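You operate a simulated robot arm through the tools that you are given. There is no shell and no other tool.

The job below is to be done with a simulated robot arm. You get a single attempt, and the scene is never put back.

Task
Fit the rod in the short jack and pump it up two strokes.
Fine: shut its small knob first; afterwards open the knob and let the arm fully down.

Only the result counts: the job must be done as asked and must still hold three seconds after the hand-in. Knocking over, shifting, dropping, spilling or breaking anything else fails it.

Robot
A 7-joint arm with a two-finger parallel gripper, fixed in place. Base frame: the origin is at the foot of the arm, x ahead of it, y to its left, z up. Units: mm, degrees, N and s.
With the tool pointing down near the work surface it reaches from about 260 to 680 mm from the base axis. Its first joint turns from -166.0 to 166.0 degrees. Payload 2.5 kg.
The TCP is the grasp point between the finger pads, 30 mm short of the fingertips. In the tool frame z runs along the fingers and y along their closing line. The gripper opens to 94 mm. The fingers are 28 mm wide and 10 mm thick; the gripper's body (50 by 96 mm) begins 55 mm behind the TCP.
Orientation is told as [roll, pitch, yaw] about the base's x, y, z axes, in that order, counted from this pose: with the fingers straight down and closing along the base's y, the tool's x points along the base's -x, its y along +y and its z along -z.

Tools
- The arm moves only by the tool drive_tool. Its argument "commands" is a list of rows, each a list of 6 numbers: the shift along the tool's x, y, z in units of 30 mm (1.0 is 30 mm), then the turn, a rotation vector about the tool's x, y, z in units of 5 degrees (1.0 is 5 degrees). In form: [[dx, dy, dz, ax, ay, az], ...]. A call has 1 to 20 rows; each row shifts and turns the commanded pose from where the row before left it, along the tool's axes as they then stand. "gripper" is the gripper command, from -1 (fully open) to 1 (shut), values between in proportion, set as the call begins (left out, the last holds). A call with a number of a shift or a turn outside -1 to 1 is refused whole. Each row takes 0.2 s and may step no farther than 50 mm and 8.6 degrees from the row before; otherwise, or with a gripper value out of range, the whole call is refused. A pose out of reach is approached as far as the arm can. The call stops where the force on the tool passes 50 N (or 10 N more than at its start, if that is more) or the arm is blocked; 0.2 s more then pass. The fingers move at their own pace (about 72 mm/s each) and stop on an object; they squeeze with about 40 N. The grip force told is the motor's: it shows also when the fingers shut on nothing. Time passes only in rows, and 0.2 s behind the last, so rows that do not move let the fingers close. The reply holds the time, the measured pose of the TCP, the force on the tool along the base axes, the opening and the grip force, in the units named above and with some noise, with the torque about the TCP (base axes, N m) and any sound that the robot's microphone picked up.
- Cameras (640 x 400 px; columns grow to the right, rows downward): "scene" is fixed at [49.6, 501.5, 874.9]; the picture's right is [-0.82, -0.58, 0.00], its down [-0.43, 0.61, -0.67] and it looks along [0.39, -0.55, -0.74] (base axes); focal length 361 px, centre (320, 200). "wrist" rides on the gripper at [76, 14, -102] in the tool frame; the picture's right is [-0.18, 0.98, 0.00], its down [-0.75, -0.14, -0.64] and it looks along [-0.63, -0.12, 0.77] (tool axes); focal length 243 px, centre (320, 200). There is no depth. A picture from a camera that has moved, and an enlarged one, comes with that camera's place and axes in the base frame and with its lens.
- get_image(camera): a new picture of that camera. No time passes.
- zoom(camera, box): a new picture of the part [left, top, right, bottom] of that camera's present view, enlarged. No time passes.
- hand_in(): hands the job in; it is judged then, once.

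Nothing tells you positions but the pictures and the camera data. Unless the task says otherwise, let go and move clear before handing in.

The tools are called after ">>>" as a command line: name --pt "numbers of a row" for each row, then --argument value for the rest, lists and objects as JSON in quotes. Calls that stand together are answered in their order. drive_tool: Moves the arm, as the interface text tells. Its arguments: {"type":"object","properties":{"commands":{"type":"array","items":{"type":"array","items":{"type":"number"}}},"gripper":{"type":"number"}},"required":["commands"]} The other tools are called the same way: get_image (camera) takes a picture; zoom (camera, box) takes an enlarged picture of a part of a camera's view; hand_in () hands the job in.

At the start:

```text
time_s: 0.0
position: [342.0, 302.5, 537.1]
tool_rot: [0.0, 0.0, -0.1]
contact_force: [-0.4, 0.1, 0.8]
wrist_torque: [0.02, 0.01, -0.01]
gripper_width: 94.0
finger_force: 0.0
```

scene: 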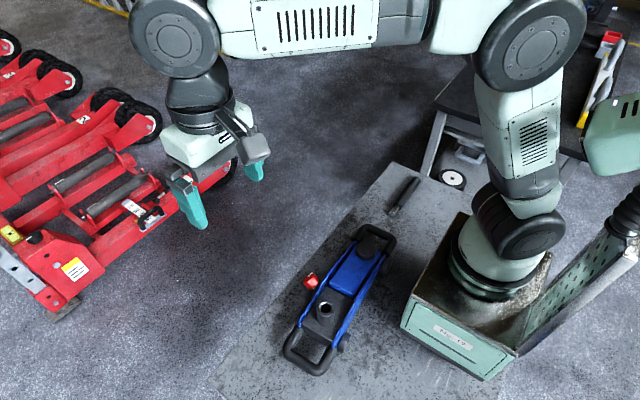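
wrist: 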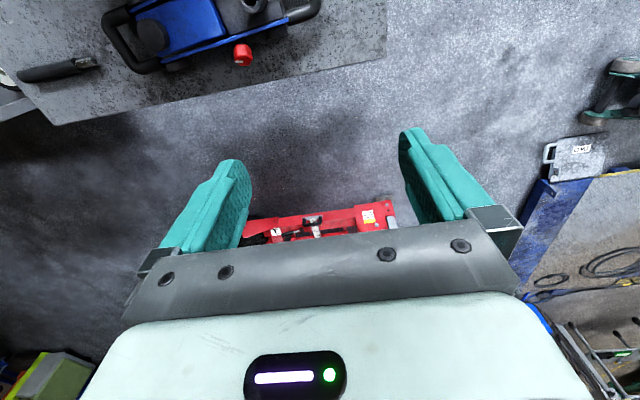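

I see a blue jack with a red knob on a steel plate near the robot's base, and a dark rod lying on the plate behind it. I'll take closer looks before moving.

>>> zoom --camera "scene" --box '[260, 210, 420, 390]'

>>> zoom --camera "scene" --box '[340, 150, 460, 225]'

>>> zoom --camera "wrist" --box '[0, 0, 400, 130]'

```text
2.22 times, centred on (340, 300) of scene
camera zoom: at [49.6, 501.5, 874.9], right [-0.82, -0.58, 0.0], down [-0.43, 0.61, -0.67], along [0.39, -0.55, -0.74], focal length 802 px, centre (276, -22)
```

zoom: 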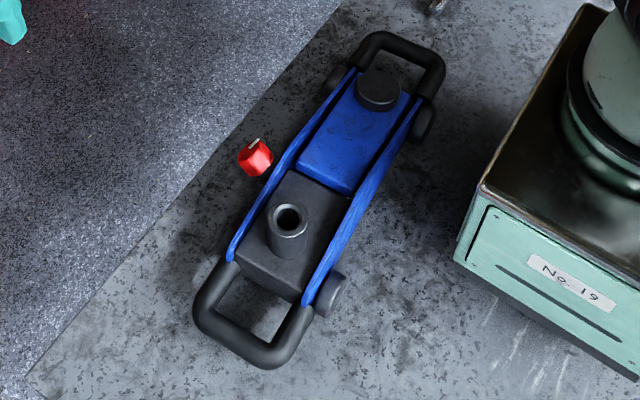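

```text
5.33 times, centred on (400, 188) of scene
camera zoom: at [49.6, 501.5, 874.9], right [-0.82, -0.58, 0.0], down [-0.43, 0.61, -0.67], along [0.39, -0.55, -0.74], focal length 1924 px, centre (-107, 267)
```

zoom: 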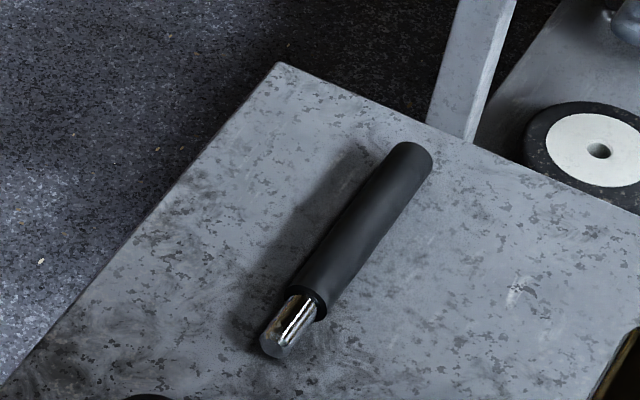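

```text
1.60 times, centred on (200, 65) of wrist
camera zoom: at [265.5, 315.9, 639.1], right [0.18, 0.98, 0.0], down [0.75, -0.14, 0.64], along [0.63, -0.12, -0.77], focal length 388 px, centre (512, 416)
```

zoom: 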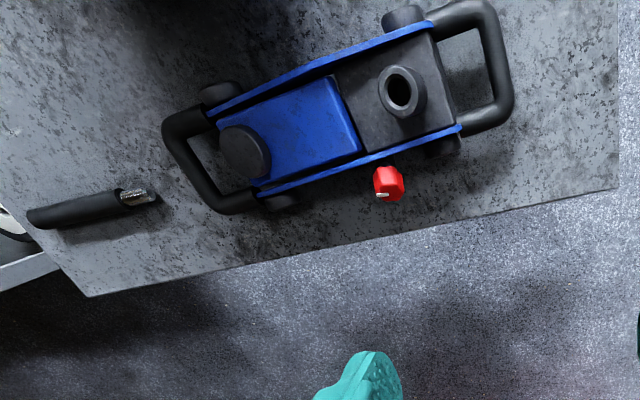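

The jack lies roughly along y, with its socket near (247, 204, 130), its knob near (321, 158, 110) and its saddle near (262, -4, 90). The rod is near x=284, y from -213 to -406. I'll zoom in closer on the knob, the socket and the rod.

>>> zoom --camera "scene" --box '[296, 264, 328, 296]'

>>> zoom --camera "scene" --box '[300, 280, 350, 340]'

>>> zoom --camera "wrist" --box '[210, 0, 290, 80]'

```text
12.50 times, centred on (312, 280) of scene
camera zoom: at [49.6, 501.5, 874.9], right [-0.82, -0.58, 0.0], down [-0.43, 0.61, -0.67], along [0.39, -0.55, -0.74], focal length 4510 px, centre (420, -800)
```

zoom: 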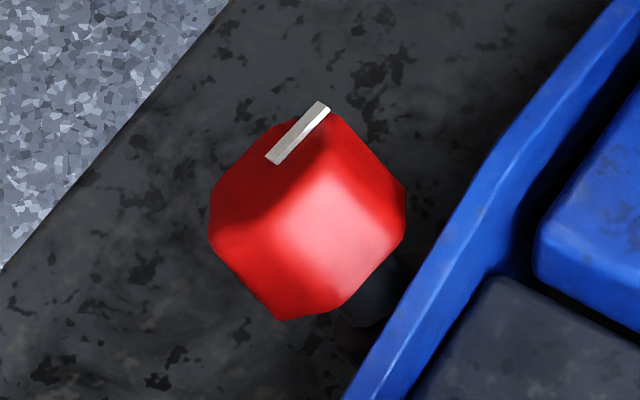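

```text
6.67 times, centred on (325, 310) of scene
camera zoom: at [49.6, 501.5, 874.9], right [-0.82, -0.58, 0.0], down [-0.43, 0.61, -0.67], along [0.39, -0.55, -0.74], focal length 2406 px, centre (287, -533)
```

zoom: 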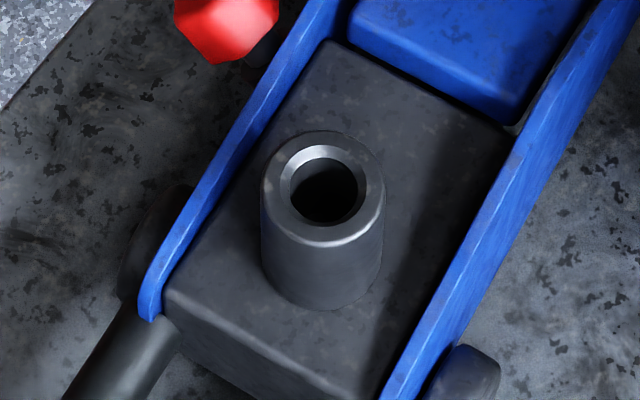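

```text
5.00 times, centred on (250, 40) of wrist
camera zoom: at [265.5, 315.9, 639.1], right [0.18, 0.98, 0.0], down [0.75, -0.14, 0.64], along [0.63, -0.12, -0.77], focal length 1213 px, centre (670, 1000)
```

zoom: 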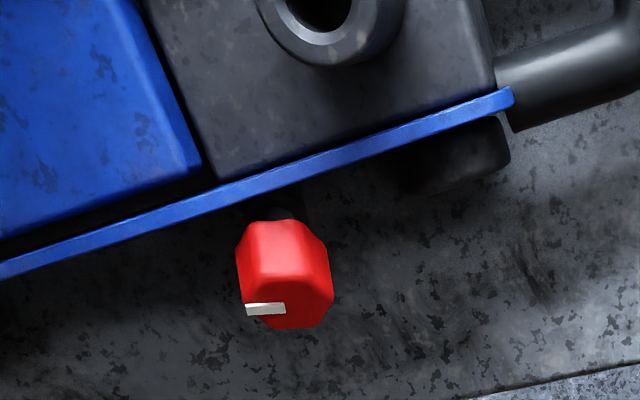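

The knob is a red faceted prism on a stub sticking out of the +x side plate, with a white mark on its outer face. The socket tube stands about upright. I'll move the wrist camera nearer to see the knob's axis and mark.

>>> drive_tool --pt "-0.23 -0.65 0.98 0 0 0" --pt "-0.23 -0.65 0.98 0 0 0" --pt "-0.23 -0.65 0.98 0 0 0" --pt "-0.23 -0.65 0.98 0 0 0" --pt "-0.23 -0.65 0.98 0 0 0" --pt "-0.23 -0.65 0.98 0 0 0" --pt "-0.23 -0.65 0.98 0 0 0" --pt "-0.23 -0.65 0.98 0 0 0" --gripper -1

```text
time_s: 1.8
position: [395.2, 145.6, 300.6]
tool_rot: [0.2, 0.1, 0.0]
contact_force: [0.2, 0.7, 0.5]
wrist_torque: [-0.03, 0.01, -0.01]
gripper_width: 93.8
finger_force: 0.0
```

The arm follows accurately. I'll yaw the tool 90° to begin with, so the camera looks across the jack, and watch the measured pose.

>>> drive_tool --pt "0 0 0 0 0 -1" --pt "0 0 0 0 0 -1" --pt "0 0 0 0 0 -1" --pt "0 0 0 0 0 -1" --pt "0 0 0 0 0 -1" --pt "0 0 0 0 0 -1" --pt "0 0 0 0 0 -1" --pt "0 0 0 0 0 -1" --pt "0 0 0 0 0 -1" --pt "0 0 0 0 0 -1" --pt "0 0 0 0 0 -1" --pt "0 0 0 0 0 -1" --pt "0 0 0 0 0 -1" --pt "0 0 0 0 0 -1" --pt "0 0 0 0 0 -1" --pt "0 0 0 0 0 -1" --pt "0 0 0 0 0 -1" --pt "0 0 0 0 0 -1"

>>> get_image --camera "wrist"

>>> get_image --camera "scene"

```text
time_s: 5.6
position: [397.0, 146.1, 301.4]
tool_rot: [0.0, 0.0, 90.1]
contact_force: [0.3, 0.3, -0.7]
wrist_torque: [-0.02, -0.02, -0.01]
gripper_width: 94.3
finger_force: 0.0
```

```text
taken
camera wrist: at [382.6, 69.4, 403.7], right [-0.98, 0.18, 0.0], down [0.14, 0.75, 0.64], along [0.12, 0.63, -0.77], focal length 243 px, centre (320, 200)
```

wrist: 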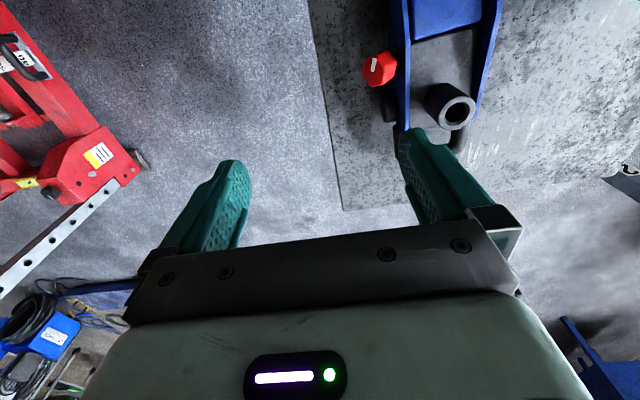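

```text
taken
```

scene: 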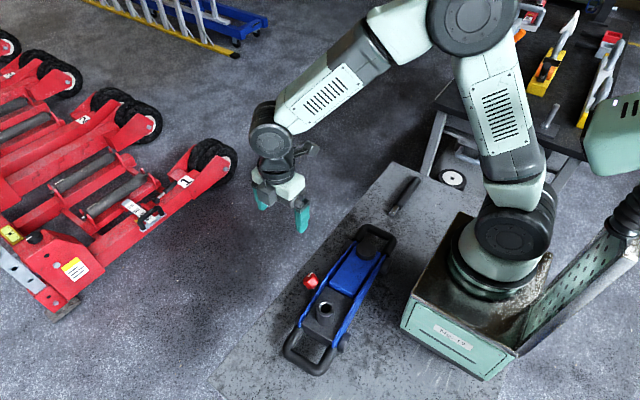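

The yaw went well. I'll go on to 180° so the camera looks back at the knob's outer face.

>>> drive_tool --pt "0 0 0 0 0 -1" --pt "0 0 0 0 0 -1" --pt "0 0 0 0 0 -1" --pt "0 0 0 0 0 -1" --pt "0 0 0 0 0 -1" --pt "0 0 0 0 0 -1" --pt "0 0 0 0 0 -1" --pt "0 0 0 0 0 -1" --pt "0 0 0 0 0 -1" --pt "0 0 0 0 0 -1" --pt "0 0 0 0 0 -1" --pt "0 0 0 0 0 -1" --pt "0 0 0 0 0 -1" --pt "0 0 0 0 0 -1" --pt "0 0 0 0 0 -1" --pt "0 0 0 0 0 -1" --pt "0 0 0 0 0 -1" --pt "0 0 0 0 0 -1"

>>> get_image --camera "wrist"

>>> get_image --camera "scene"

```text
time_s: 9.4
position: [397.0, 146.2, 302.7]
tool_rot: [-0.1, 0.0, -179.9]
contact_force: [0.2, 0.5, 0.3]
wrist_torque: [-0.03, 0.0, 0.0]
gripper_width: 94.2
finger_force: 0.0
```

```text
taken
camera wrist: at [473.0, 131.7, 404.0], right [-0.18, -0.98, 0.0], down [-0.75, 0.14, 0.64], along [-0.63, 0.12, -0.77], focal length 243 px, centre (320, 200)
```

wrist: 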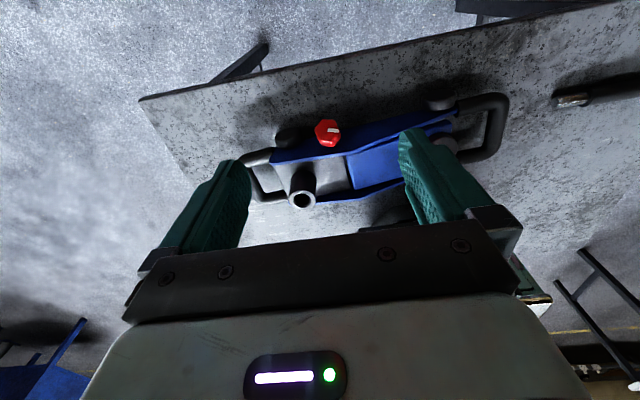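

```text
taken
```

scene: 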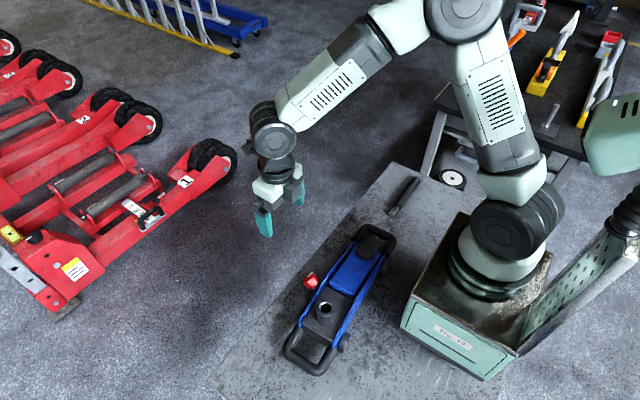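

The knob's outer face is now visible. I'll zoom in on it and on the socket.

>>> zoom --camera "wrist" --box '[300, 110, 360, 155]'

>>> zoom --camera "wrist" --box '[240, 80, 520, 220]'

>>> zoom --camera "wrist" --box '[530, 60, 640, 130]'

```text
8.89 times, centred on (330, 132) of wrist
camera zoom: at [473.0, 131.7, 404.0], right [-0.18, -0.98, 0.0], down [-0.75, 0.14, 0.64], along [-0.63, 0.12, -0.77], focal length 2157 px, centre (231, 800)
```

zoom: 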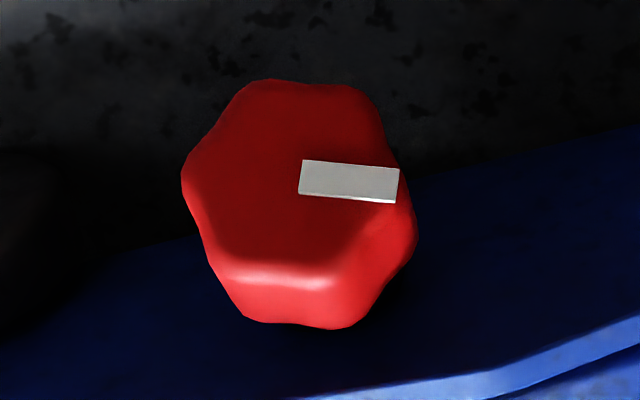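

```text
2.29 times, centred on (380, 150) of wrist
camera zoom: at [473.0, 131.7, 404.0], right [-0.18, -0.98, 0.0], down [-0.75, 0.14, 0.64], along [-0.63, 0.12, -0.77], focal length 555 px, centre (183, 314)
```

zoom: 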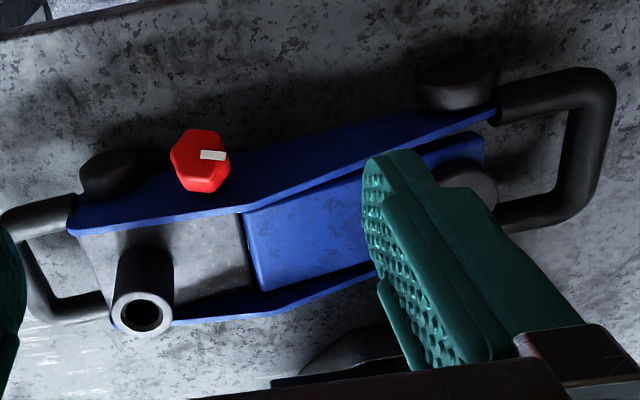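

```text
5.71 times, centred on (585, 95) of wrist
camera zoom: at [473.0, 131.7, 404.0], right [-0.18, -0.98, 0.0], down [-0.75, 0.14, 0.64], along [-0.63, 0.12, -0.77], focal length 1386 px, centre (-1194, 800)
```

zoom: 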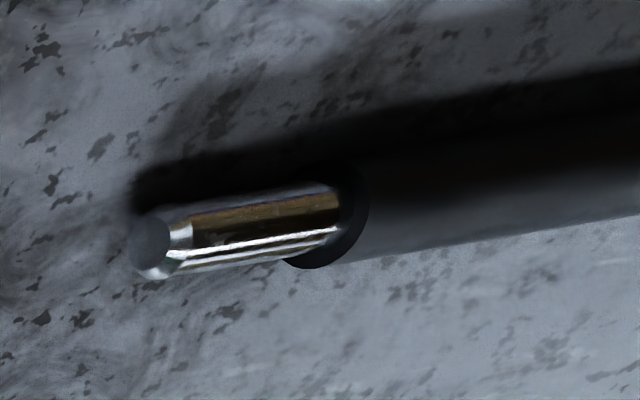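

The knob is a six-lobed red grip about 36 mm across. Its outer face centre is near (337, 147, 95), the mark points to -y, and its axis tilts out and up by some amount. I'll tilt the tool toward that axis and look from the side to pin it down.

>>> drive_tool --pt "0 0 0 0 -1 0" --pt "0 0 0 0 -1 0" --pt "0 0 0 0 -1 0" --pt "0 0 0 0 -1 0" --pt "0 0 0 0 -1 0" --pt "0 0 0 0 -1 0" --pt "0 0 0 0 -1 0" --pt "0 0 0 0 -1 0" --pt "0 0 0 0 -1 0" --pt "0.8 0 0.7 0 0 0" --pt "0.8 0 0.7 0 0 0" --pt "0.8 0 0.7 0 0 0"

>>> get_image --camera "wrist"

>>> get_image --camera "scene"

```text
time_s: 12.0
position: [402.6, 146.3, 206.2]
tool_rot: [-0.1, -45.0, -179.9]
contact_force: [0.6, -0.1, 0.3]
wrist_torque: [-0.01, 0.02, 0.01]
gripper_width: 93.8
finger_force: 0.0
```

```text
taken
camera wrist: at [529.1, 130.6, 224.2], right [-0.13, -0.98, 0.13], down [-0.08, 0.14, 0.99], along [-0.99, 0.12, -0.1], focal length 243 px, centre (320, 200)
```

wrist: 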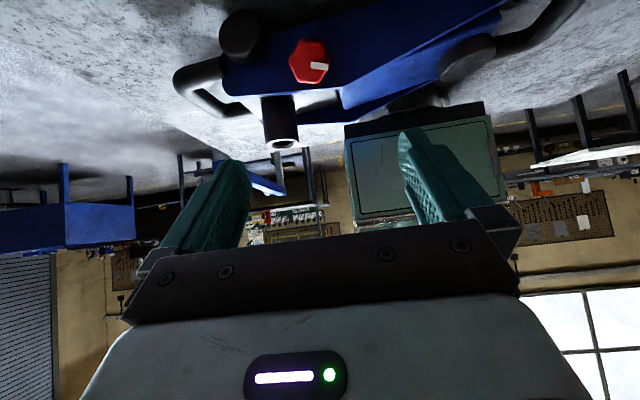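

```text
taken
```

scene: 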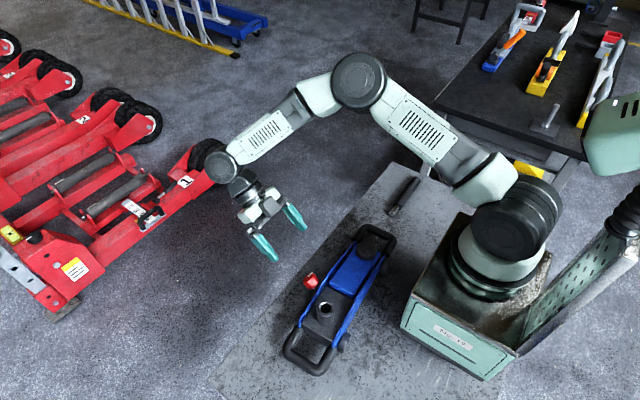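

The pose is as expected; this wrist view is upside down, with base up shown as down. I'll zoom in on the knob and socket.

>>> zoom --camera "wrist" --box '[270, 25, 350, 95]'

>>> zoom --camera "wrist" --box '[160, 0, 480, 180]'

```text
5.71 times, centred on (310, 60) of wrist
camera zoom: at [529.1, 130.6, 224.2], right [-0.13, -0.98, 0.13], down [-0.08, 0.14, 0.99], along [-0.99, 0.12, -0.1], focal length 1386 px, centre (377, 1000)
```

zoom: 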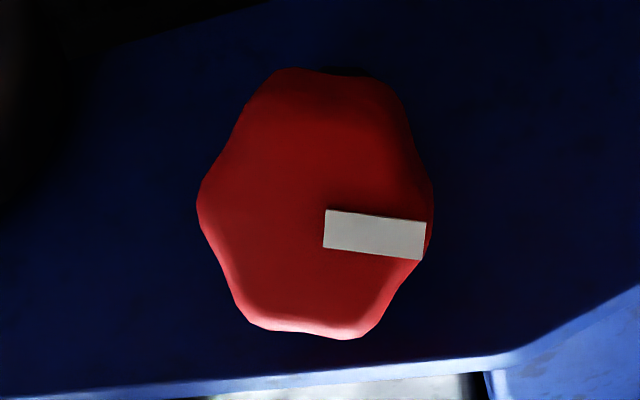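

```text
2.00 times, centred on (320, 90) of wrist
camera zoom: at [529.1, 130.6, 224.2], right [-0.13, -0.98, 0.13], down [-0.08, 0.14, 0.99], along [-0.99, 0.12, -0.1], focal length 485 px, centre (320, 420)
```

zoom: 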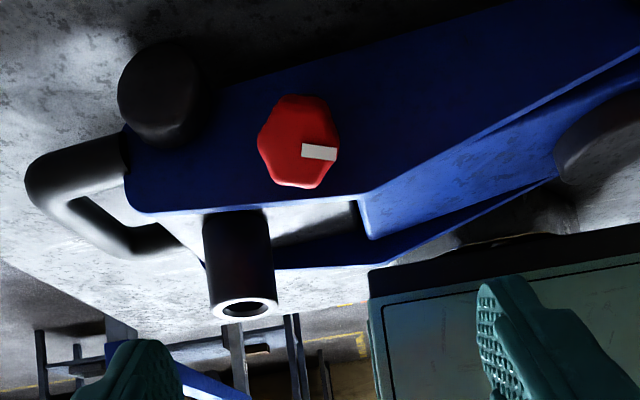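

From both views the knob's axis seems to rise about 45–50° outward. I'll swing around to see it in profile from the -y side, which settles the axis angle and the clearance to the side plate.

>>> drive_tool --pt "0 0 0 0.707 0 0.707" --pt "0 0 0 0.707 0 0.707" --pt "0 0 0 0.707 0 0.707" --pt "0 0 0 0.707 0 0.707" --pt "0 0 0 0.707 0 0.707" --pt "0 0 0 0.707 0 0.707" --pt "0 0 0 0.707 0 0.707" --pt "0 0 0 0.707 0 0.707" --pt "0 0 0 0.707 0 0.707" --pt "0 0 0 0.707 0 0.707" --pt "0 0 0 0.707 0 0.707" --pt "0 0 0 0.707 0 0.707" --pt "0 0 0 0.707 0 0.707" --pt "0 0 0 0.707 0 0.707" --pt "0 0 0 0.707 0 0.707" --pt "0 0 0 0.707 0 0.707" --pt "0 0 0 0.707 0 0.707" --pt "0 0 0 0.707 0 0.707"

>>> get_image --camera "wrist"

```text
time_s: 15.8
position: [401.6, 145.5, 205.9]
tool_rot: [-0.1, -45.1, 90.0]
contact_force: [0.0, 0.1, 0.2]
wrist_torque: [0.03, 0.02, -0.03]
gripper_width: 93.8
finger_force: 0.1
```

```text
taken
camera wrist: at [388.8, 19.2, 224.7], right [-0.98, 0.13, 0.13], down [0.14, 0.08, 0.99], along [0.12, 0.99, -0.1], focal length 243 px, centre (320, 200)
```

wrist: 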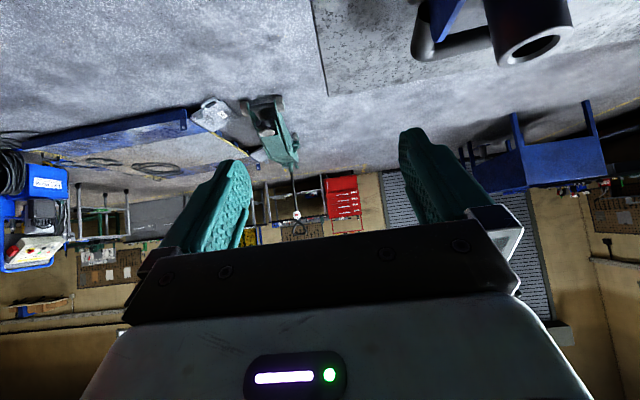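

I'll back off in -y and go lower to bring the knob into the profile view.

>>> drive_tool --pt "0.79 0.41 -0.14 0 0 0" --pt "0.79 0.41 -0.14 0 0 0" --pt "0.79 0.41 -0.14 0 0 0" --pt "0.79 0.41 -0.14 0 0 0"

>>> get_image --camera "wrist"

>>> zoom --camera "wrist" --box '[260, 0, 520, 160]'

```text
time_s: 16.8
position: [354.7, 66.8, 151.6]
tool_rot: [0.1, -45.0, 90.2]
contact_force: [-0.3, 0.4, 0.1]
wrist_torque: [0.02, 0.02, -0.02]
gripper_width: 94.1
finger_force: 0.1
```

```text
taken
camera wrist: at [340.6, -59.7, 169.1], right [-0.98, 0.13, 0.13], down [0.14, 0.08, 0.99], along [0.12, 0.99, -0.1], focal length 243 px, centre (320, 200)
```

wrist: 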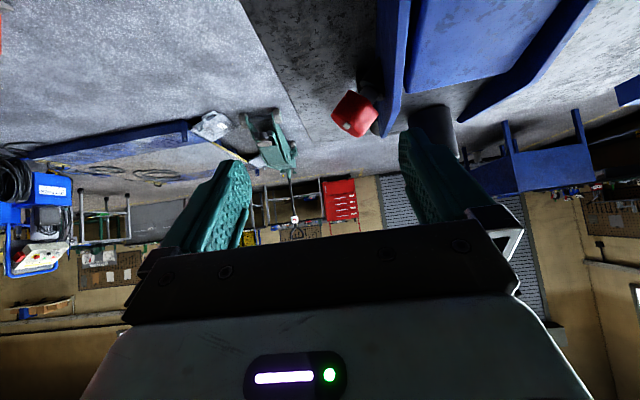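

```text
2.46 times, centred on (390, 80) of wrist
camera zoom: at [340.6, -59.7, 169.1], right [-0.98, 0.13, 0.13], down [0.14, 0.08, 0.99], along [0.12, 0.99, -0.1], focal length 597 px, centre (148, 495)
```

zoom: 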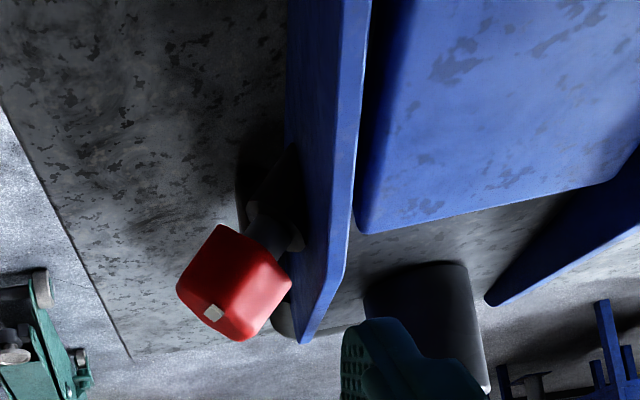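

Now the knob shows in profile with its stub coming out of the plate. I'll zoom right in.

>>> zoom --camera "wrist" --box '[320, 60, 400, 150]'

```text
4.44 times, centred on (360, 105) of wrist
camera zoom: at [340.6, -59.7, 169.1], right [-0.98, 0.13, 0.13], down [0.14, 0.08, 0.99], along [0.12, 0.99, -0.1], focal length 1078 px, centre (142, 622)
```

zoom: 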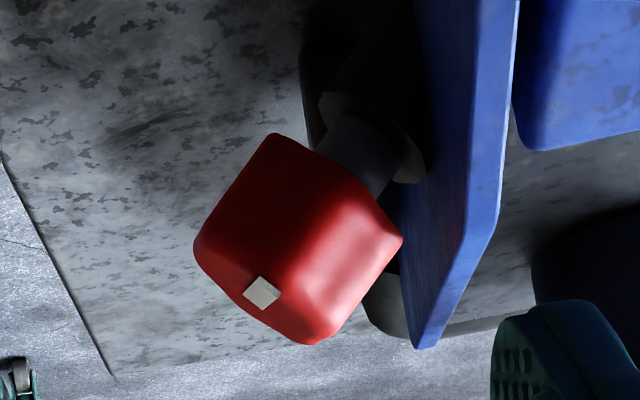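

The profile shows the axis rising about 45° outward, with the knob about 24 mm long, its outer face centre near (334, 148, 90), and a stub behind it. I'll return to the facing pose and align with the axis, rolled -30° so the pads meet the knob's flats.

>>> drive_tool --pt "-0.79 -0.41 0.14 0 0 0" --pt "-0.79 -0.41 0.14 0 0 0" --pt "-0.79 -0.41 0.14 0 0 0" --pt "-0.79 -0.41 0.14 0 0 0" --pt "0 0 0 -0.707 0 -0.707" --pt "0 0 0 -0.707 0 -0.707" --pt "0 0 0 -0.707 0 -0.707" --pt "0 0 0 -0.707 0 -0.707" --pt "0 0 0 -0.707 0 -0.707" --pt "0 0 0 -0.707 0 -0.707" --pt "0 0 0 -0.707 0 -0.707" --pt "0 0 0 -0.707 0 -0.707" --pt "0 0 0 -0.707 0 -0.707" --pt "0 0 0 -0.707 0 -0.707" --pt "0 0 0 -0.707 0 -0.707" --pt "0 0 0 -0.707 0 -0.707" --pt "0 0 0 -0.707 0 -0.707" --pt "0 0 0 -0.707 0 -0.707" --pt "0 0 0 -0.707 0 -0.707" --pt "0 0 0 -0.707 0 -0.707"

>>> drive_tool --pt "0 0 0 -0.707 0 -0.707" --pt "0 0 0 -0.707 0 -0.707" --pt "0 0 0 -0.59 0 -0.59" --pt "0 0 0 0 0 -1" --pt "0 0 0 0 0 -1" --pt "0 0 0 0 0 -1" --pt "0 0 0 0 0 -1" --pt "0 0 0 0 0 -1" --pt "0 0 0 0 0 -1"

>>> get_image --camera "wrist"

```text
time_s: 21.0
position: [403.6, 145.1, 205.8]
tool_rot: [0.0, -45.0, 170.1]
contact_force: [-0.5, -0.4, 0.0]
wrist_torque: [0.01, -0.04, -0.02]
gripper_width: 94.3
finger_force: 0.0
```

```text
time_s: 23.0
position: [403.1, 146.2, 206.3]
tool_rot: [-26.6, -37.7, -136.5]
contact_force: [0.0, 1.1, -0.6]
wrist_torque: [0.02, 0.0, 0.01]
gripper_width: 93.9
finger_force: 0.0
```

```text
taken
camera wrist: at [525.3, 180.2, 226.8], right [0.3, -0.92, -0.24], down [-0.04, -0.26, 0.97], along [-0.95, -0.28, -0.11], focal length 243 px, centre (320, 200)
```

wrist: 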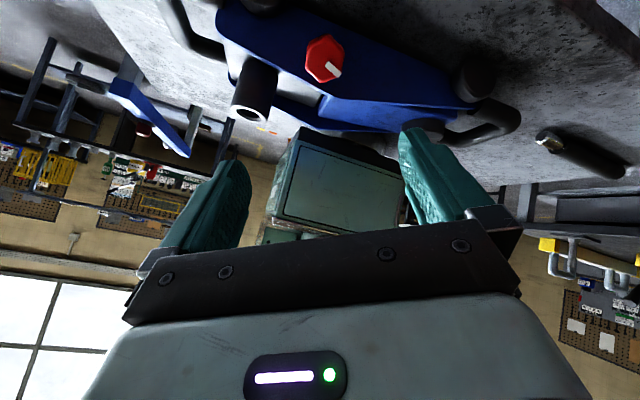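

The axes match. I'll bring the TCP to a standoff 60 mm out along the knob's axis and check the centring.

>>> drive_tool --pt "0.364 0.123 0.791 0 0 0" --pt "0.364 0.123 0.791 0 0 0" --pt "0.364 0.123 0.791 0 0 0"

>>> get_image --camera "wrist"

>>> zoom --camera "wrist" --box '[220, 40, 440, 180]'

>>> get_image --camera "scene"

```text
time_s: 23.8
position: [374.6, 151.3, 131.9]
tool_rot: [-26.6, -37.8, -136.5]
contact_force: [0.4, 0.8, 0.6]
wrist_torque: [-0.01, -0.01, -0.02]
gripper_width: 94.0
finger_force: 0.0
```

```text
taken
camera wrist: at [497.7, 185.4, 152.9], right [0.3, -0.92, -0.24], down [-0.04, -0.26, 0.97], along [-0.95, -0.28, -0.11], focal length 243 px, centre (320, 200)
```

wrist: 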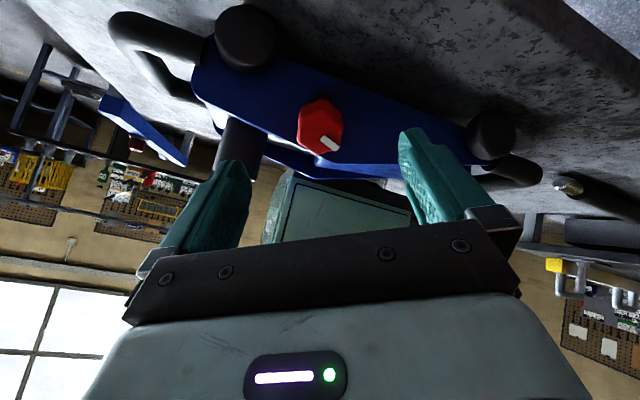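

```text
2.86 times, centred on (330, 110) of wrist
camera zoom: at [497.7, 185.4, 152.9], right [0.3, -0.92, -0.24], down [-0.04, -0.26, 0.97], along [-0.95, -0.28, -0.11], focal length 693 px, centre (291, 457)
```

zoom: 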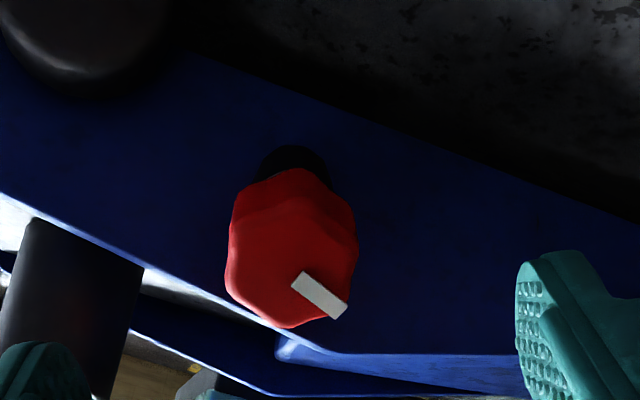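

```text
taken
```

scene: 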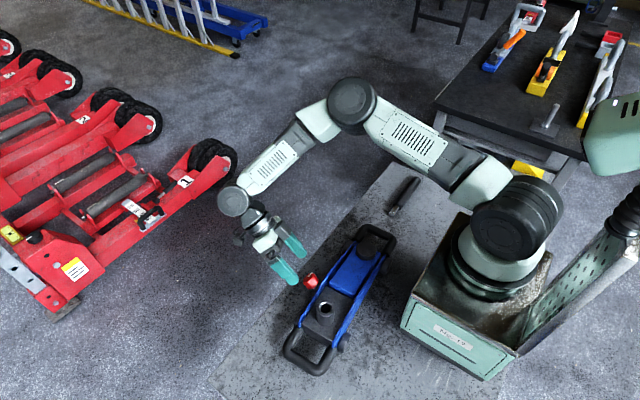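

The knob is centred on the tool's midline and its flats face the fingers. I'll narrow the opening and advance 48 mm along the axis.

>>> drive_tool --pt "0 0 0 0 0 0" --pt "0 0 0 0 0 0" --pt "0 0 0.4 0 0 0" --pt "0 0 0.4 0 0 0" --pt "0 0 0.4 0 0 0" --pt "0 0 0.4 0 0 0" --gripper -0.25

>>> get_image --camera "wrist"

>>> zoom --camera "wrist" --box '[220, 80, 420, 220]'

>>> zoom --camera "scene" --box '[240, 220, 360, 320]'

```text
time_s: 25.2
position: [343.3, 149.4, 98.3]
tool_rot: [-26.6, -37.8, -136.6]
contact_force: [0.4, -0.3, 0.3]
wrist_torque: [0.02, 0.01, 0.01]
gripper_width: 58.6
finger_force: 0.1
```

```text
taken
camera wrist: at [464.8, 183.2, 118.4], right [0.3, -0.92, -0.23], down [-0.04, -0.26, 0.97], along [-0.95, -0.28, -0.11], focal length 243 px, centre (320, 200)
```

wrist: 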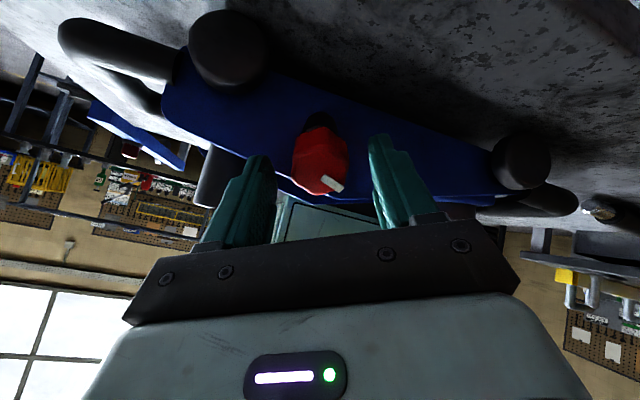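

```text
2.86 times, centred on (320, 150) of wrist
camera zoom: at [464.8, 183.2, 118.4], right [0.3, -0.92, -0.23], down [-0.04, -0.26, 0.97], along [-0.95, -0.28, -0.11], focal length 693 px, centre (320, 343)
```

zoom: 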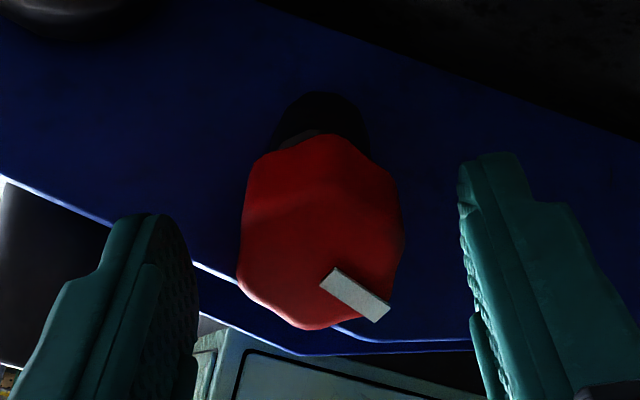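

```text
4.00 times, centred on (300, 270) of scene
camera zoom: at [49.6, 501.5, 874.9], right [-0.82, -0.58, 0.0], down [-0.43, 0.61, -0.67], along [0.39, -0.55, -0.74], focal length 1443 px, centre (400, -80)
```

zoom: 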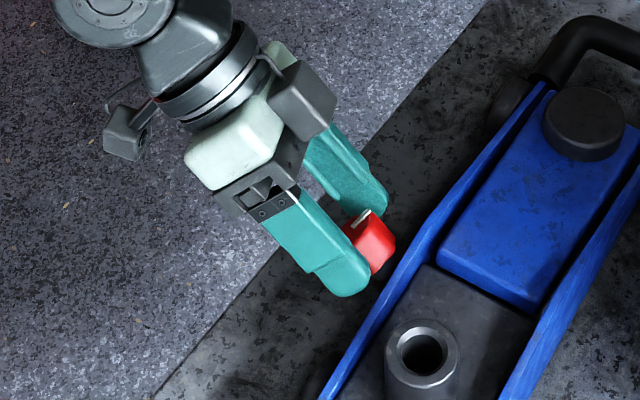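

The knob sits between the fingers with its face about 12 mm past the TCP. I'll close on it.

>>> drive_tool --pt "0 0 0 0 0 0" --pt "0 0 0 0 0 0" --pt "0 0 0 0 0 0" --pt "0 0 0 0 0 0" --gripper 1

>>> zoom --camera "wrist" --box '[220, 80, 420, 220]'

```text
time_s: 26.2
position: [343.6, 149.1, 98.1]
tool_rot: [-26.6, -37.8, -136.6]
contact_force: [-1.8, 1.0, 0.3]
wrist_torque: [-0.22, -0.38, 0.3]
gripper_width: 34.8
finger_force: 39.8
```

```text
2.86 times, centred on (320, 150) of wrist
camera zoom: at [464.7, 183.4, 118.4], right [0.3, -0.92, -0.23], down [-0.04, -0.26, 0.97], along [-0.95, -0.28, -0.11], focal length 693 px, centre (320, 343)
```

zoom: 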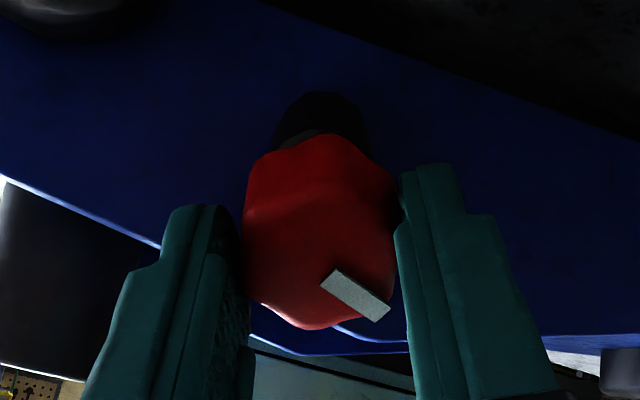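

I have a grip at 34.8 mm with small forces. I'll turn clockwise, seen from outside (+ about tool z), in small steps and watch the torque.

>>> drive_tool --pt "0 0 0 0 0 1" --pt "0 0 0 0 0 1" --pt "0 0 0 0 0 1" --pt "0 0 0 0 0 1"

>>> zoom --camera "wrist" --box '[220, 80, 420, 220]'

```text
time_s: 27.2
position: [342.1, 150.5, 98.3]
tool_rot: [-9.9, -44.2, -161.9]
contact_force: [-1.8, 6.5, 0.1]
wrist_torque: [-0.25, -0.33, 0.32]
gripper_width: 34.6
finger_force: 39.8
```

```text
2.86 times, centred on (320, 150) of wrist
camera zoom: at [469.7, 157.0, 115.4], right [0.06, -1.0, 0.01], down [-0.09, 0.0, 1.0], along [-0.99, -0.06, -0.09], focal length 693 px, centre (320, 343)
```

zoom: 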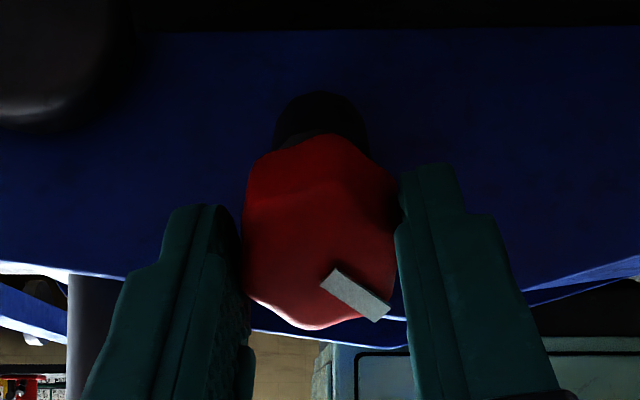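

The knob turns with the gripper and the torque stays low. I'll continue clockwise.

>>> drive_tool --pt "0 0 0 0 0 1" --pt "0 0 0 0 0 1" --pt "0 0 0 0 0 1" --pt "0 0 0 0 0 1"

>>> drive_tool --pt "0 0 0 0 0 1" --pt "0 0 0 0 0 1" --pt "0 0 0 0 0 1" --pt "0 0 0 0 0 1"

>>> zoom --camera "wrist" --box '[220, 80, 420, 220]'

```text
time_s: 28.2
position: [342.6, 147.9, 98.0]
tool_rot: [9.9, -44.1, 170.0]
contact_force: [4.8, 9.6, -0.4]
wrist_torque: [0.05, 0.33, -0.04]
gripper_width: 34.6
finger_force: 40.0
```

```text
time_s: 29.2
position: [343.1, 148.1, 98.0]
tool_rot: [26.6, -37.7, 144.8]
contact_force: [8.4, 10.8, 0.3]
wrist_torque: [-0.11, -0.05, 0.12]
gripper_width: 34.9
finger_force: 39.9
```

```text
2.86 times, centred on (320, 150) of wrist
camera zoom: at [460.3, 105.9, 128.7], right [-0.41, -0.79, 0.46], down [0.01, 0.5, 0.87], along [-0.91, 0.35, -0.2], focal length 693 px, centre (320, 343)
```

zoom: 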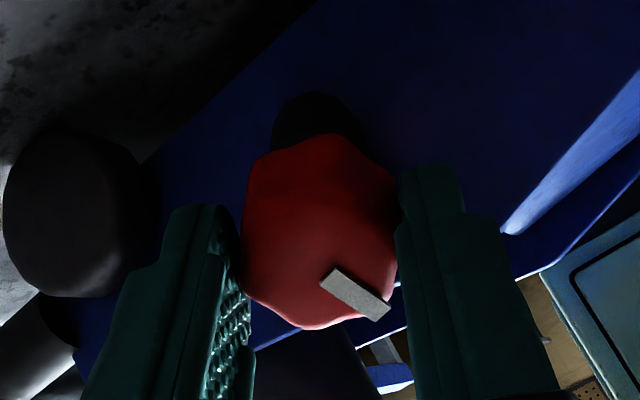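

It has turned 60° so far, still with low torque and a small side force. I'll continue.

>>> drive_tool --pt "0 0 0 0 0 1" --pt "0 0 0 0 0 1" --pt "0 0 0 0 0 1"

>>> drive_tool --pt "0 0 0 0 0 1" --pt "0 0 0 0 0 1" --pt "0 0 0 0 0 1"

>>> zoom --camera "wrist" --box '[220, 80, 420, 220]'

```text
time_s: 30.0
position: [341.9, 148.9, 97.5]
tool_rot: [35.2, -30.0, 129.4]
contact_force: [6.1, 8.3, 3.7]
wrist_torque: [0.87, -0.05, 0.11]
gripper_width: 34.7
finger_force: 40.1
```

```text
time_s: 30.8
position: [340.8, 148.4, 98.7]
tool_rot: [40.8, -20.7, 116.2]
contact_force: [1.6, 10.9, -8.3]
wrist_torque: [0.54, -0.22, 0.1]
gripper_width: 34.0
finger_force: 40.2
```

```text
2.86 times, centred on (320, 150) of wrist
camera zoom: at [438.1, 81.7, 151.9], right [-0.64, -0.38, 0.67], down [0.22, 0.74, 0.63], along [-0.73, 0.55, -0.39], focal length 693 px, centre (320, 343)
```

zoom: 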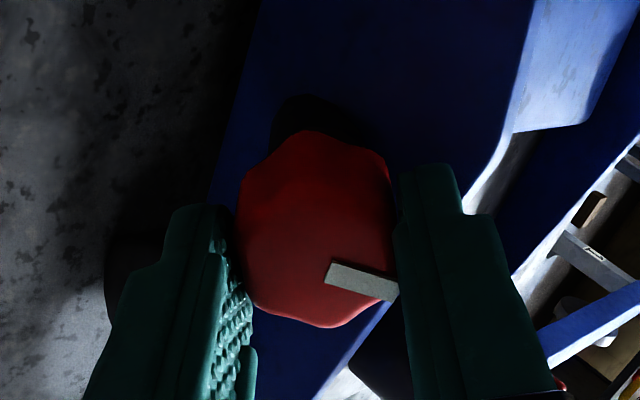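

The knob stopped turning around 75° while the gripper slipped a little past it, with the torque peaking near 0.7 N·m. That looks like the closed stop. I'll let go and look at where the mark ended up.

>>> drive_tool --pt "0 0 0 0 0 0" --pt "0 0 0 0 0 0" --pt "0 0 0 0 0 0" --gripper -0.2

>>> zoom --camera "wrist" --box '[220, 80, 420, 220]'

>>> zoom --camera "scene" --box '[260, 240, 360, 320]'

```text
time_s: 31.6
position: [342.4, 148.1, 97.9]
tool_rot: [40.9, -20.7, 116.3]
contact_force: [0.0, -0.4, 0.3]
wrist_torque: [-0.03, 0.01, 0.03]
gripper_width: 56.6
finger_force: 0.0
```

```text
2.86 times, centred on (320, 150) of wrist
camera zoom: at [438.4, 81.3, 152.2], right [-0.64, -0.38, 0.67], down [0.22, 0.74, 0.63], along [-0.73, 0.55, -0.39], focal length 693 px, centre (320, 343)
```

zoom: 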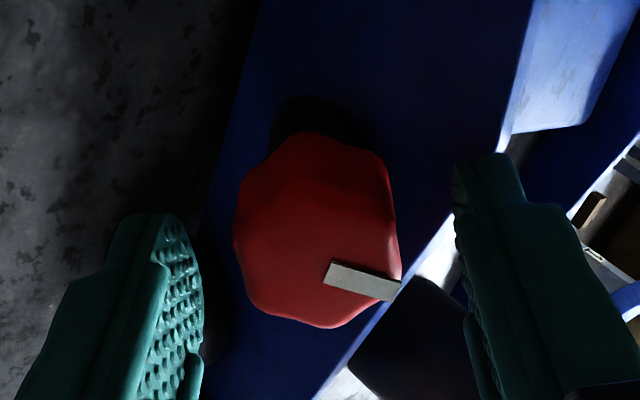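

```text
5.00 times, centred on (310, 280) of scene
camera zoom: at [49.6, 501.5, 874.9], right [-0.82, -0.58, 0.0], down [-0.43, 0.61, -0.67], along [0.39, -0.55, -0.74], focal length 1804 px, centre (370, -200)
```

zoom: 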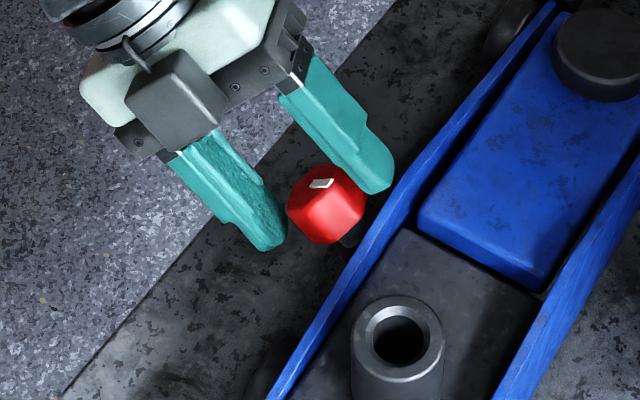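

The knob ended about 73° clockwise of where it was. I'll rotate the tool back 15°, regrip on the flats and turn clockwise again to confirm it is hard against the stop.

>>> drive_tool --pt "0 0 0 0 0 -1" --pt "0 0 0 0 0 -1" --pt "0 0 0 0 0 -1" --pt "0 0 0 0 0 0"

>>> drive_tool --pt "0 0 0 0 0 0" --pt "0 0 0 0 0 0" --pt "0 0 0 0 0 0" --pt "0 0 0 0 0 0" --gripper 1

>>> zoom --camera "wrist" --box '[220, 80, 420, 220]'

```text
time_s: 32.6
position: [341.9, 148.1, 97.6]
tool_rot: [35.2, -30.0, 129.4]
contact_force: [0.1, 0.0, 0.4]
wrist_torque: [0.03, -0.01, -0.01]
gripper_width: 56.5
finger_force: 0.1
```

```text
time_s: 33.6
position: [342.2, 147.9, 98.3]
tool_rot: [35.3, -30.0, 129.4]
contact_force: [-1.7, -3.3, 2.4]
wrist_torque: [0.19, -0.16, -0.18]
gripper_width: 34.7
finger_force: 40.1
```

```text
2.86 times, centred on (320, 150) of wrist
camera zoom: at [450.2, 91.5, 139.5], right [-0.54, -0.61, 0.58], down [0.1, 0.64, 0.76], along [-0.83, 0.47, -0.29], focal length 693 px, centre (320, 343)
```

zoom: 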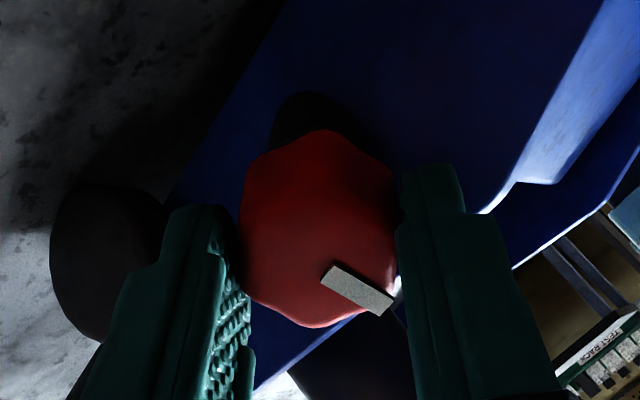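

Regripped on the flats. I'll turn clockwise in small steps to feel for the stop.

>>> drive_tool --pt "0 0 0 0 0 0.5"

>>> drive_tool --pt "0 0 0 0 0 0.5"

>>> drive_tool --pt "0 0 0 0 0 0.5"

>>> zoom --camera "wrist" --box '[220, 80, 420, 220]'

```text
time_s: 34.0
position: [342.4, 147.9, 98.3]
tool_rot: [36.4, -28.5, 127.1]
contact_force: [-0.1, -6.8, 2.2]
wrist_torque: [0.64, -0.06, 0.24]
gripper_width: 34.9
finger_force: 40.0
```

```text
time_s: 34.4
position: [343.4, 147.1, 96.9]
tool_rot: [37.5, -27.0, 124.8]
contact_force: [0.0, -5.6, 3.4]
wrist_torque: [0.57, -0.03, 0.25]
gripper_width: 34.8
finger_force: 40.4
```

```text
time_s: 34.8
position: [342.7, 147.8, 97.3]
tool_rot: [38.5, -25.4, 122.6]
contact_force: [-1.0, -6.3, 3.9]
wrist_torque: [0.48, -0.12, 0.23]
gripper_width: 35.0
finger_force: 40.2
```

```text
2.86 times, centred on (320, 150) of wrist
camera zoom: at [444.5, 85.8, 145.4], right [-0.6, -0.5, 0.63], down [0.16, 0.7, 0.7], along [-0.79, 0.52, -0.34], focal length 693 px, centre (320, 343)
```

zoom: 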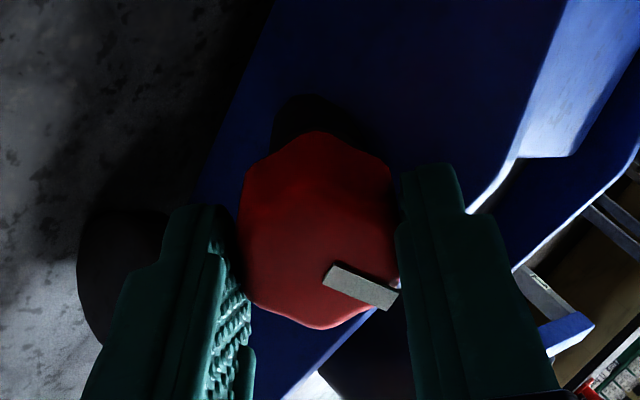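

The torque jumped at once to about 0.65 N·m without the knob moving, so the knob is shut. I'll release it and back straight out along its axis.

>>> drive_tool --pt "0 0 0 0 0 0" --pt "0 0 0 0 0 0" --pt "0 0 -0.3 0 0 0" --pt "0 0 -0.6 0 0 0" --pt "0 0 -1 0 0 0" --pt "0 0 -1 0 0 0" --pt "0 0 -1 0 0 0" --gripper -0.2

>>> get_image --camera "wrist"

>>> zoom --camera "scene" --box '[260, 220, 400, 380]'

```text
time_s: 36.4
position: [425.3, 154.7, 181.7]
tool_rot: [38.5, -25.5, 122.6]
contact_force: [0.0, 0.2, 0.5]
wrist_torque: [-0.05, 0.0, -0.01]
gripper_width: 56.6
finger_force: 0.0
```

```text
taken
camera wrist: at [527.6, 92.7, 228.6], right [-0.6, -0.5, 0.63], down [0.16, 0.7, 0.7], along [-0.79, 0.52, -0.34], focal length 243 px, centre (320, 200)
```

wrist: 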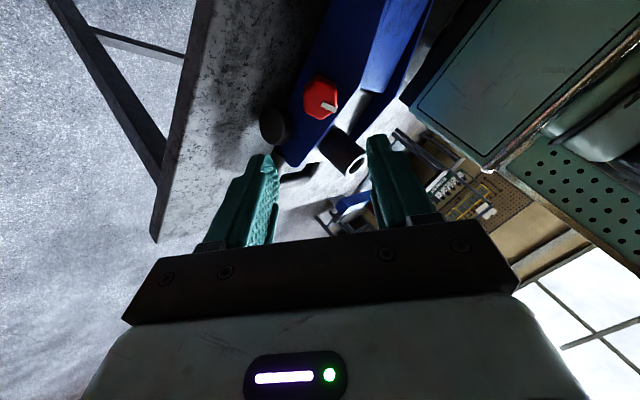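

```text
2.50 times, centred on (330, 300) of scene
camera zoom: at [49.6, 501.5, 874.9], right [-0.82, -0.58, 0.0], down [-0.43, 0.61, -0.67], along [0.39, -0.55, -0.74], focal length 902 px, centre (295, -50)
```

zoom: 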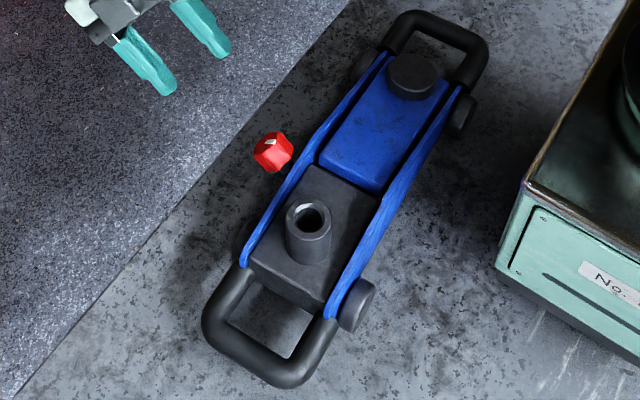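

The jack is undisturbed and the knob is shut. I'll bring the tool upright at yaw 90° and raise it.

>>> drive_tool --pt "0 0 -0.5 0 0 1" --pt "0 0 -0.5 0 0 1" --pt "0 0 0 0 0 1" --pt "0 0 0 0 0 1" --pt "0 0 0 0 0 1" --pt "0 0 0 0 0 1" --pt "0 0 0 0 0 1" --pt "0 0 0 0 0 0.5" --pt "0 0 0 1 0 0" --pt "0 0 0 1 0 0" --pt "0 0 0 1 0 0" --pt "0 0 0 1 0 0" --pt "0 0 0 1 0 0" --pt "0 0 0 1 0 0" --pt "0 0 0 1 0 0" --pt "0 0 0 1 0 0" --pt "0 0 0 1 0 0" --pt "0 0 0 0 0 0.84"

```text
time_s: 40.2
position: [444.8, 155.1, 201.5]
tool_rot: [0.0, 0.0, 89.9]
contact_force: [-0.2, 0.2, -0.8]
wrist_torque: [0.0, -0.01, -0.02]
gripper_width: 56.1
finger_force: 0.0
```

The tool is upright at yaw 90°. I'll raise it and carry it across to the rod.

>>> drive_tool --pt "0 0 -1 0 0 0" --pt "0 0 -1 0 0 0" --pt "0 0 -1 0 0 0" --pt "0 0 -1 0 0 0" --pt "1 0.25 0 0 0 0" --pt "1 0.25 0 0 0 0" --pt "1 0.25 0 0 0 0" --pt "1 0.25 0 0 0 0" --pt "1 0.25 0 0 0 0" --pt "1 0.25 0 0 0 0" --pt "1 0.25 0 0 0 0" --pt "1 0.25 0 0 0 0" --pt "1 0.25 0 0 0 0" --pt "1 0.25 0 0 0 0" --pt "1 0.25 0 0 0 0" --pt "1 0.25 0 0 0 0" --pt "1 0.25 0 0 0 0" --pt "1 0.25 0 0 0 0" --pt "1 0.25 0 0 0 0" --pt "1 0.25 0 0 0 0"

>>> drive_tool --pt "1 0.5 0 0 0 0" --pt "1 0.5 0 0 0 0"

>>> get_image --camera "wrist"

>>> get_image --camera "scene"

```text
time_s: 44.4
position: [325.3, -324.7, 321.1]
tool_rot: [0.1, 0.0, 90.1]
contact_force: [0.0, 0.6, -0.4]
wrist_torque: [0.01, -0.01, 0.0]
gripper_width: 56.5
finger_force: 0.1
```

```text
time_s: 45.0
position: [296.3, -384.9, 323.3]
tool_rot: [0.1, 0.1, 89.9]
contact_force: [0.1, 0.5, 0.5]
wrist_torque: [-0.03, 0.01, 0.01]
gripper_width: 56.3
finger_force: 0.2
```

```text
taken
camera wrist: at [281.3, -461.1, 425.0], right [-0.98, 0.18, 0.0], down [0.14, 0.75, 0.64], along [0.12, 0.63, -0.77], focal length 243 px, centre (320, 200)
```

wrist: 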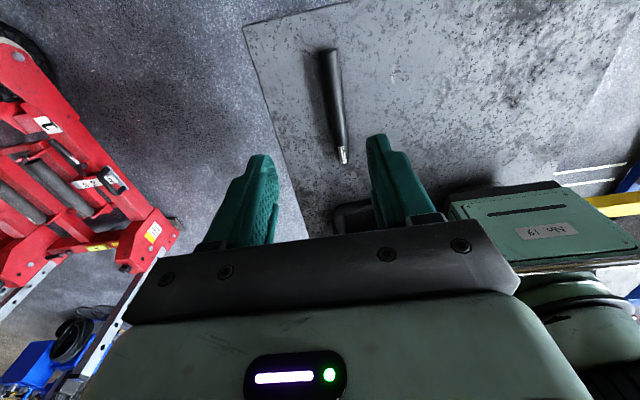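

```text
taken
```

scene: 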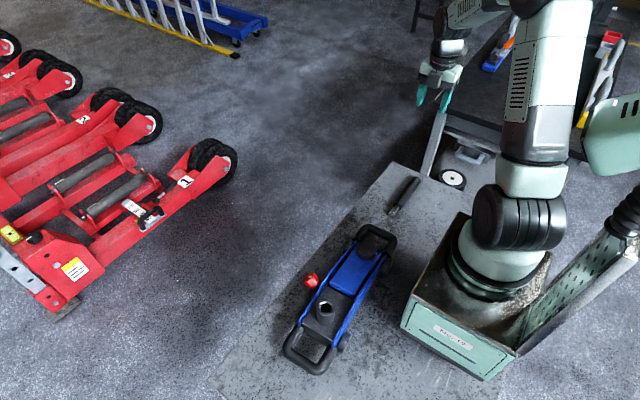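

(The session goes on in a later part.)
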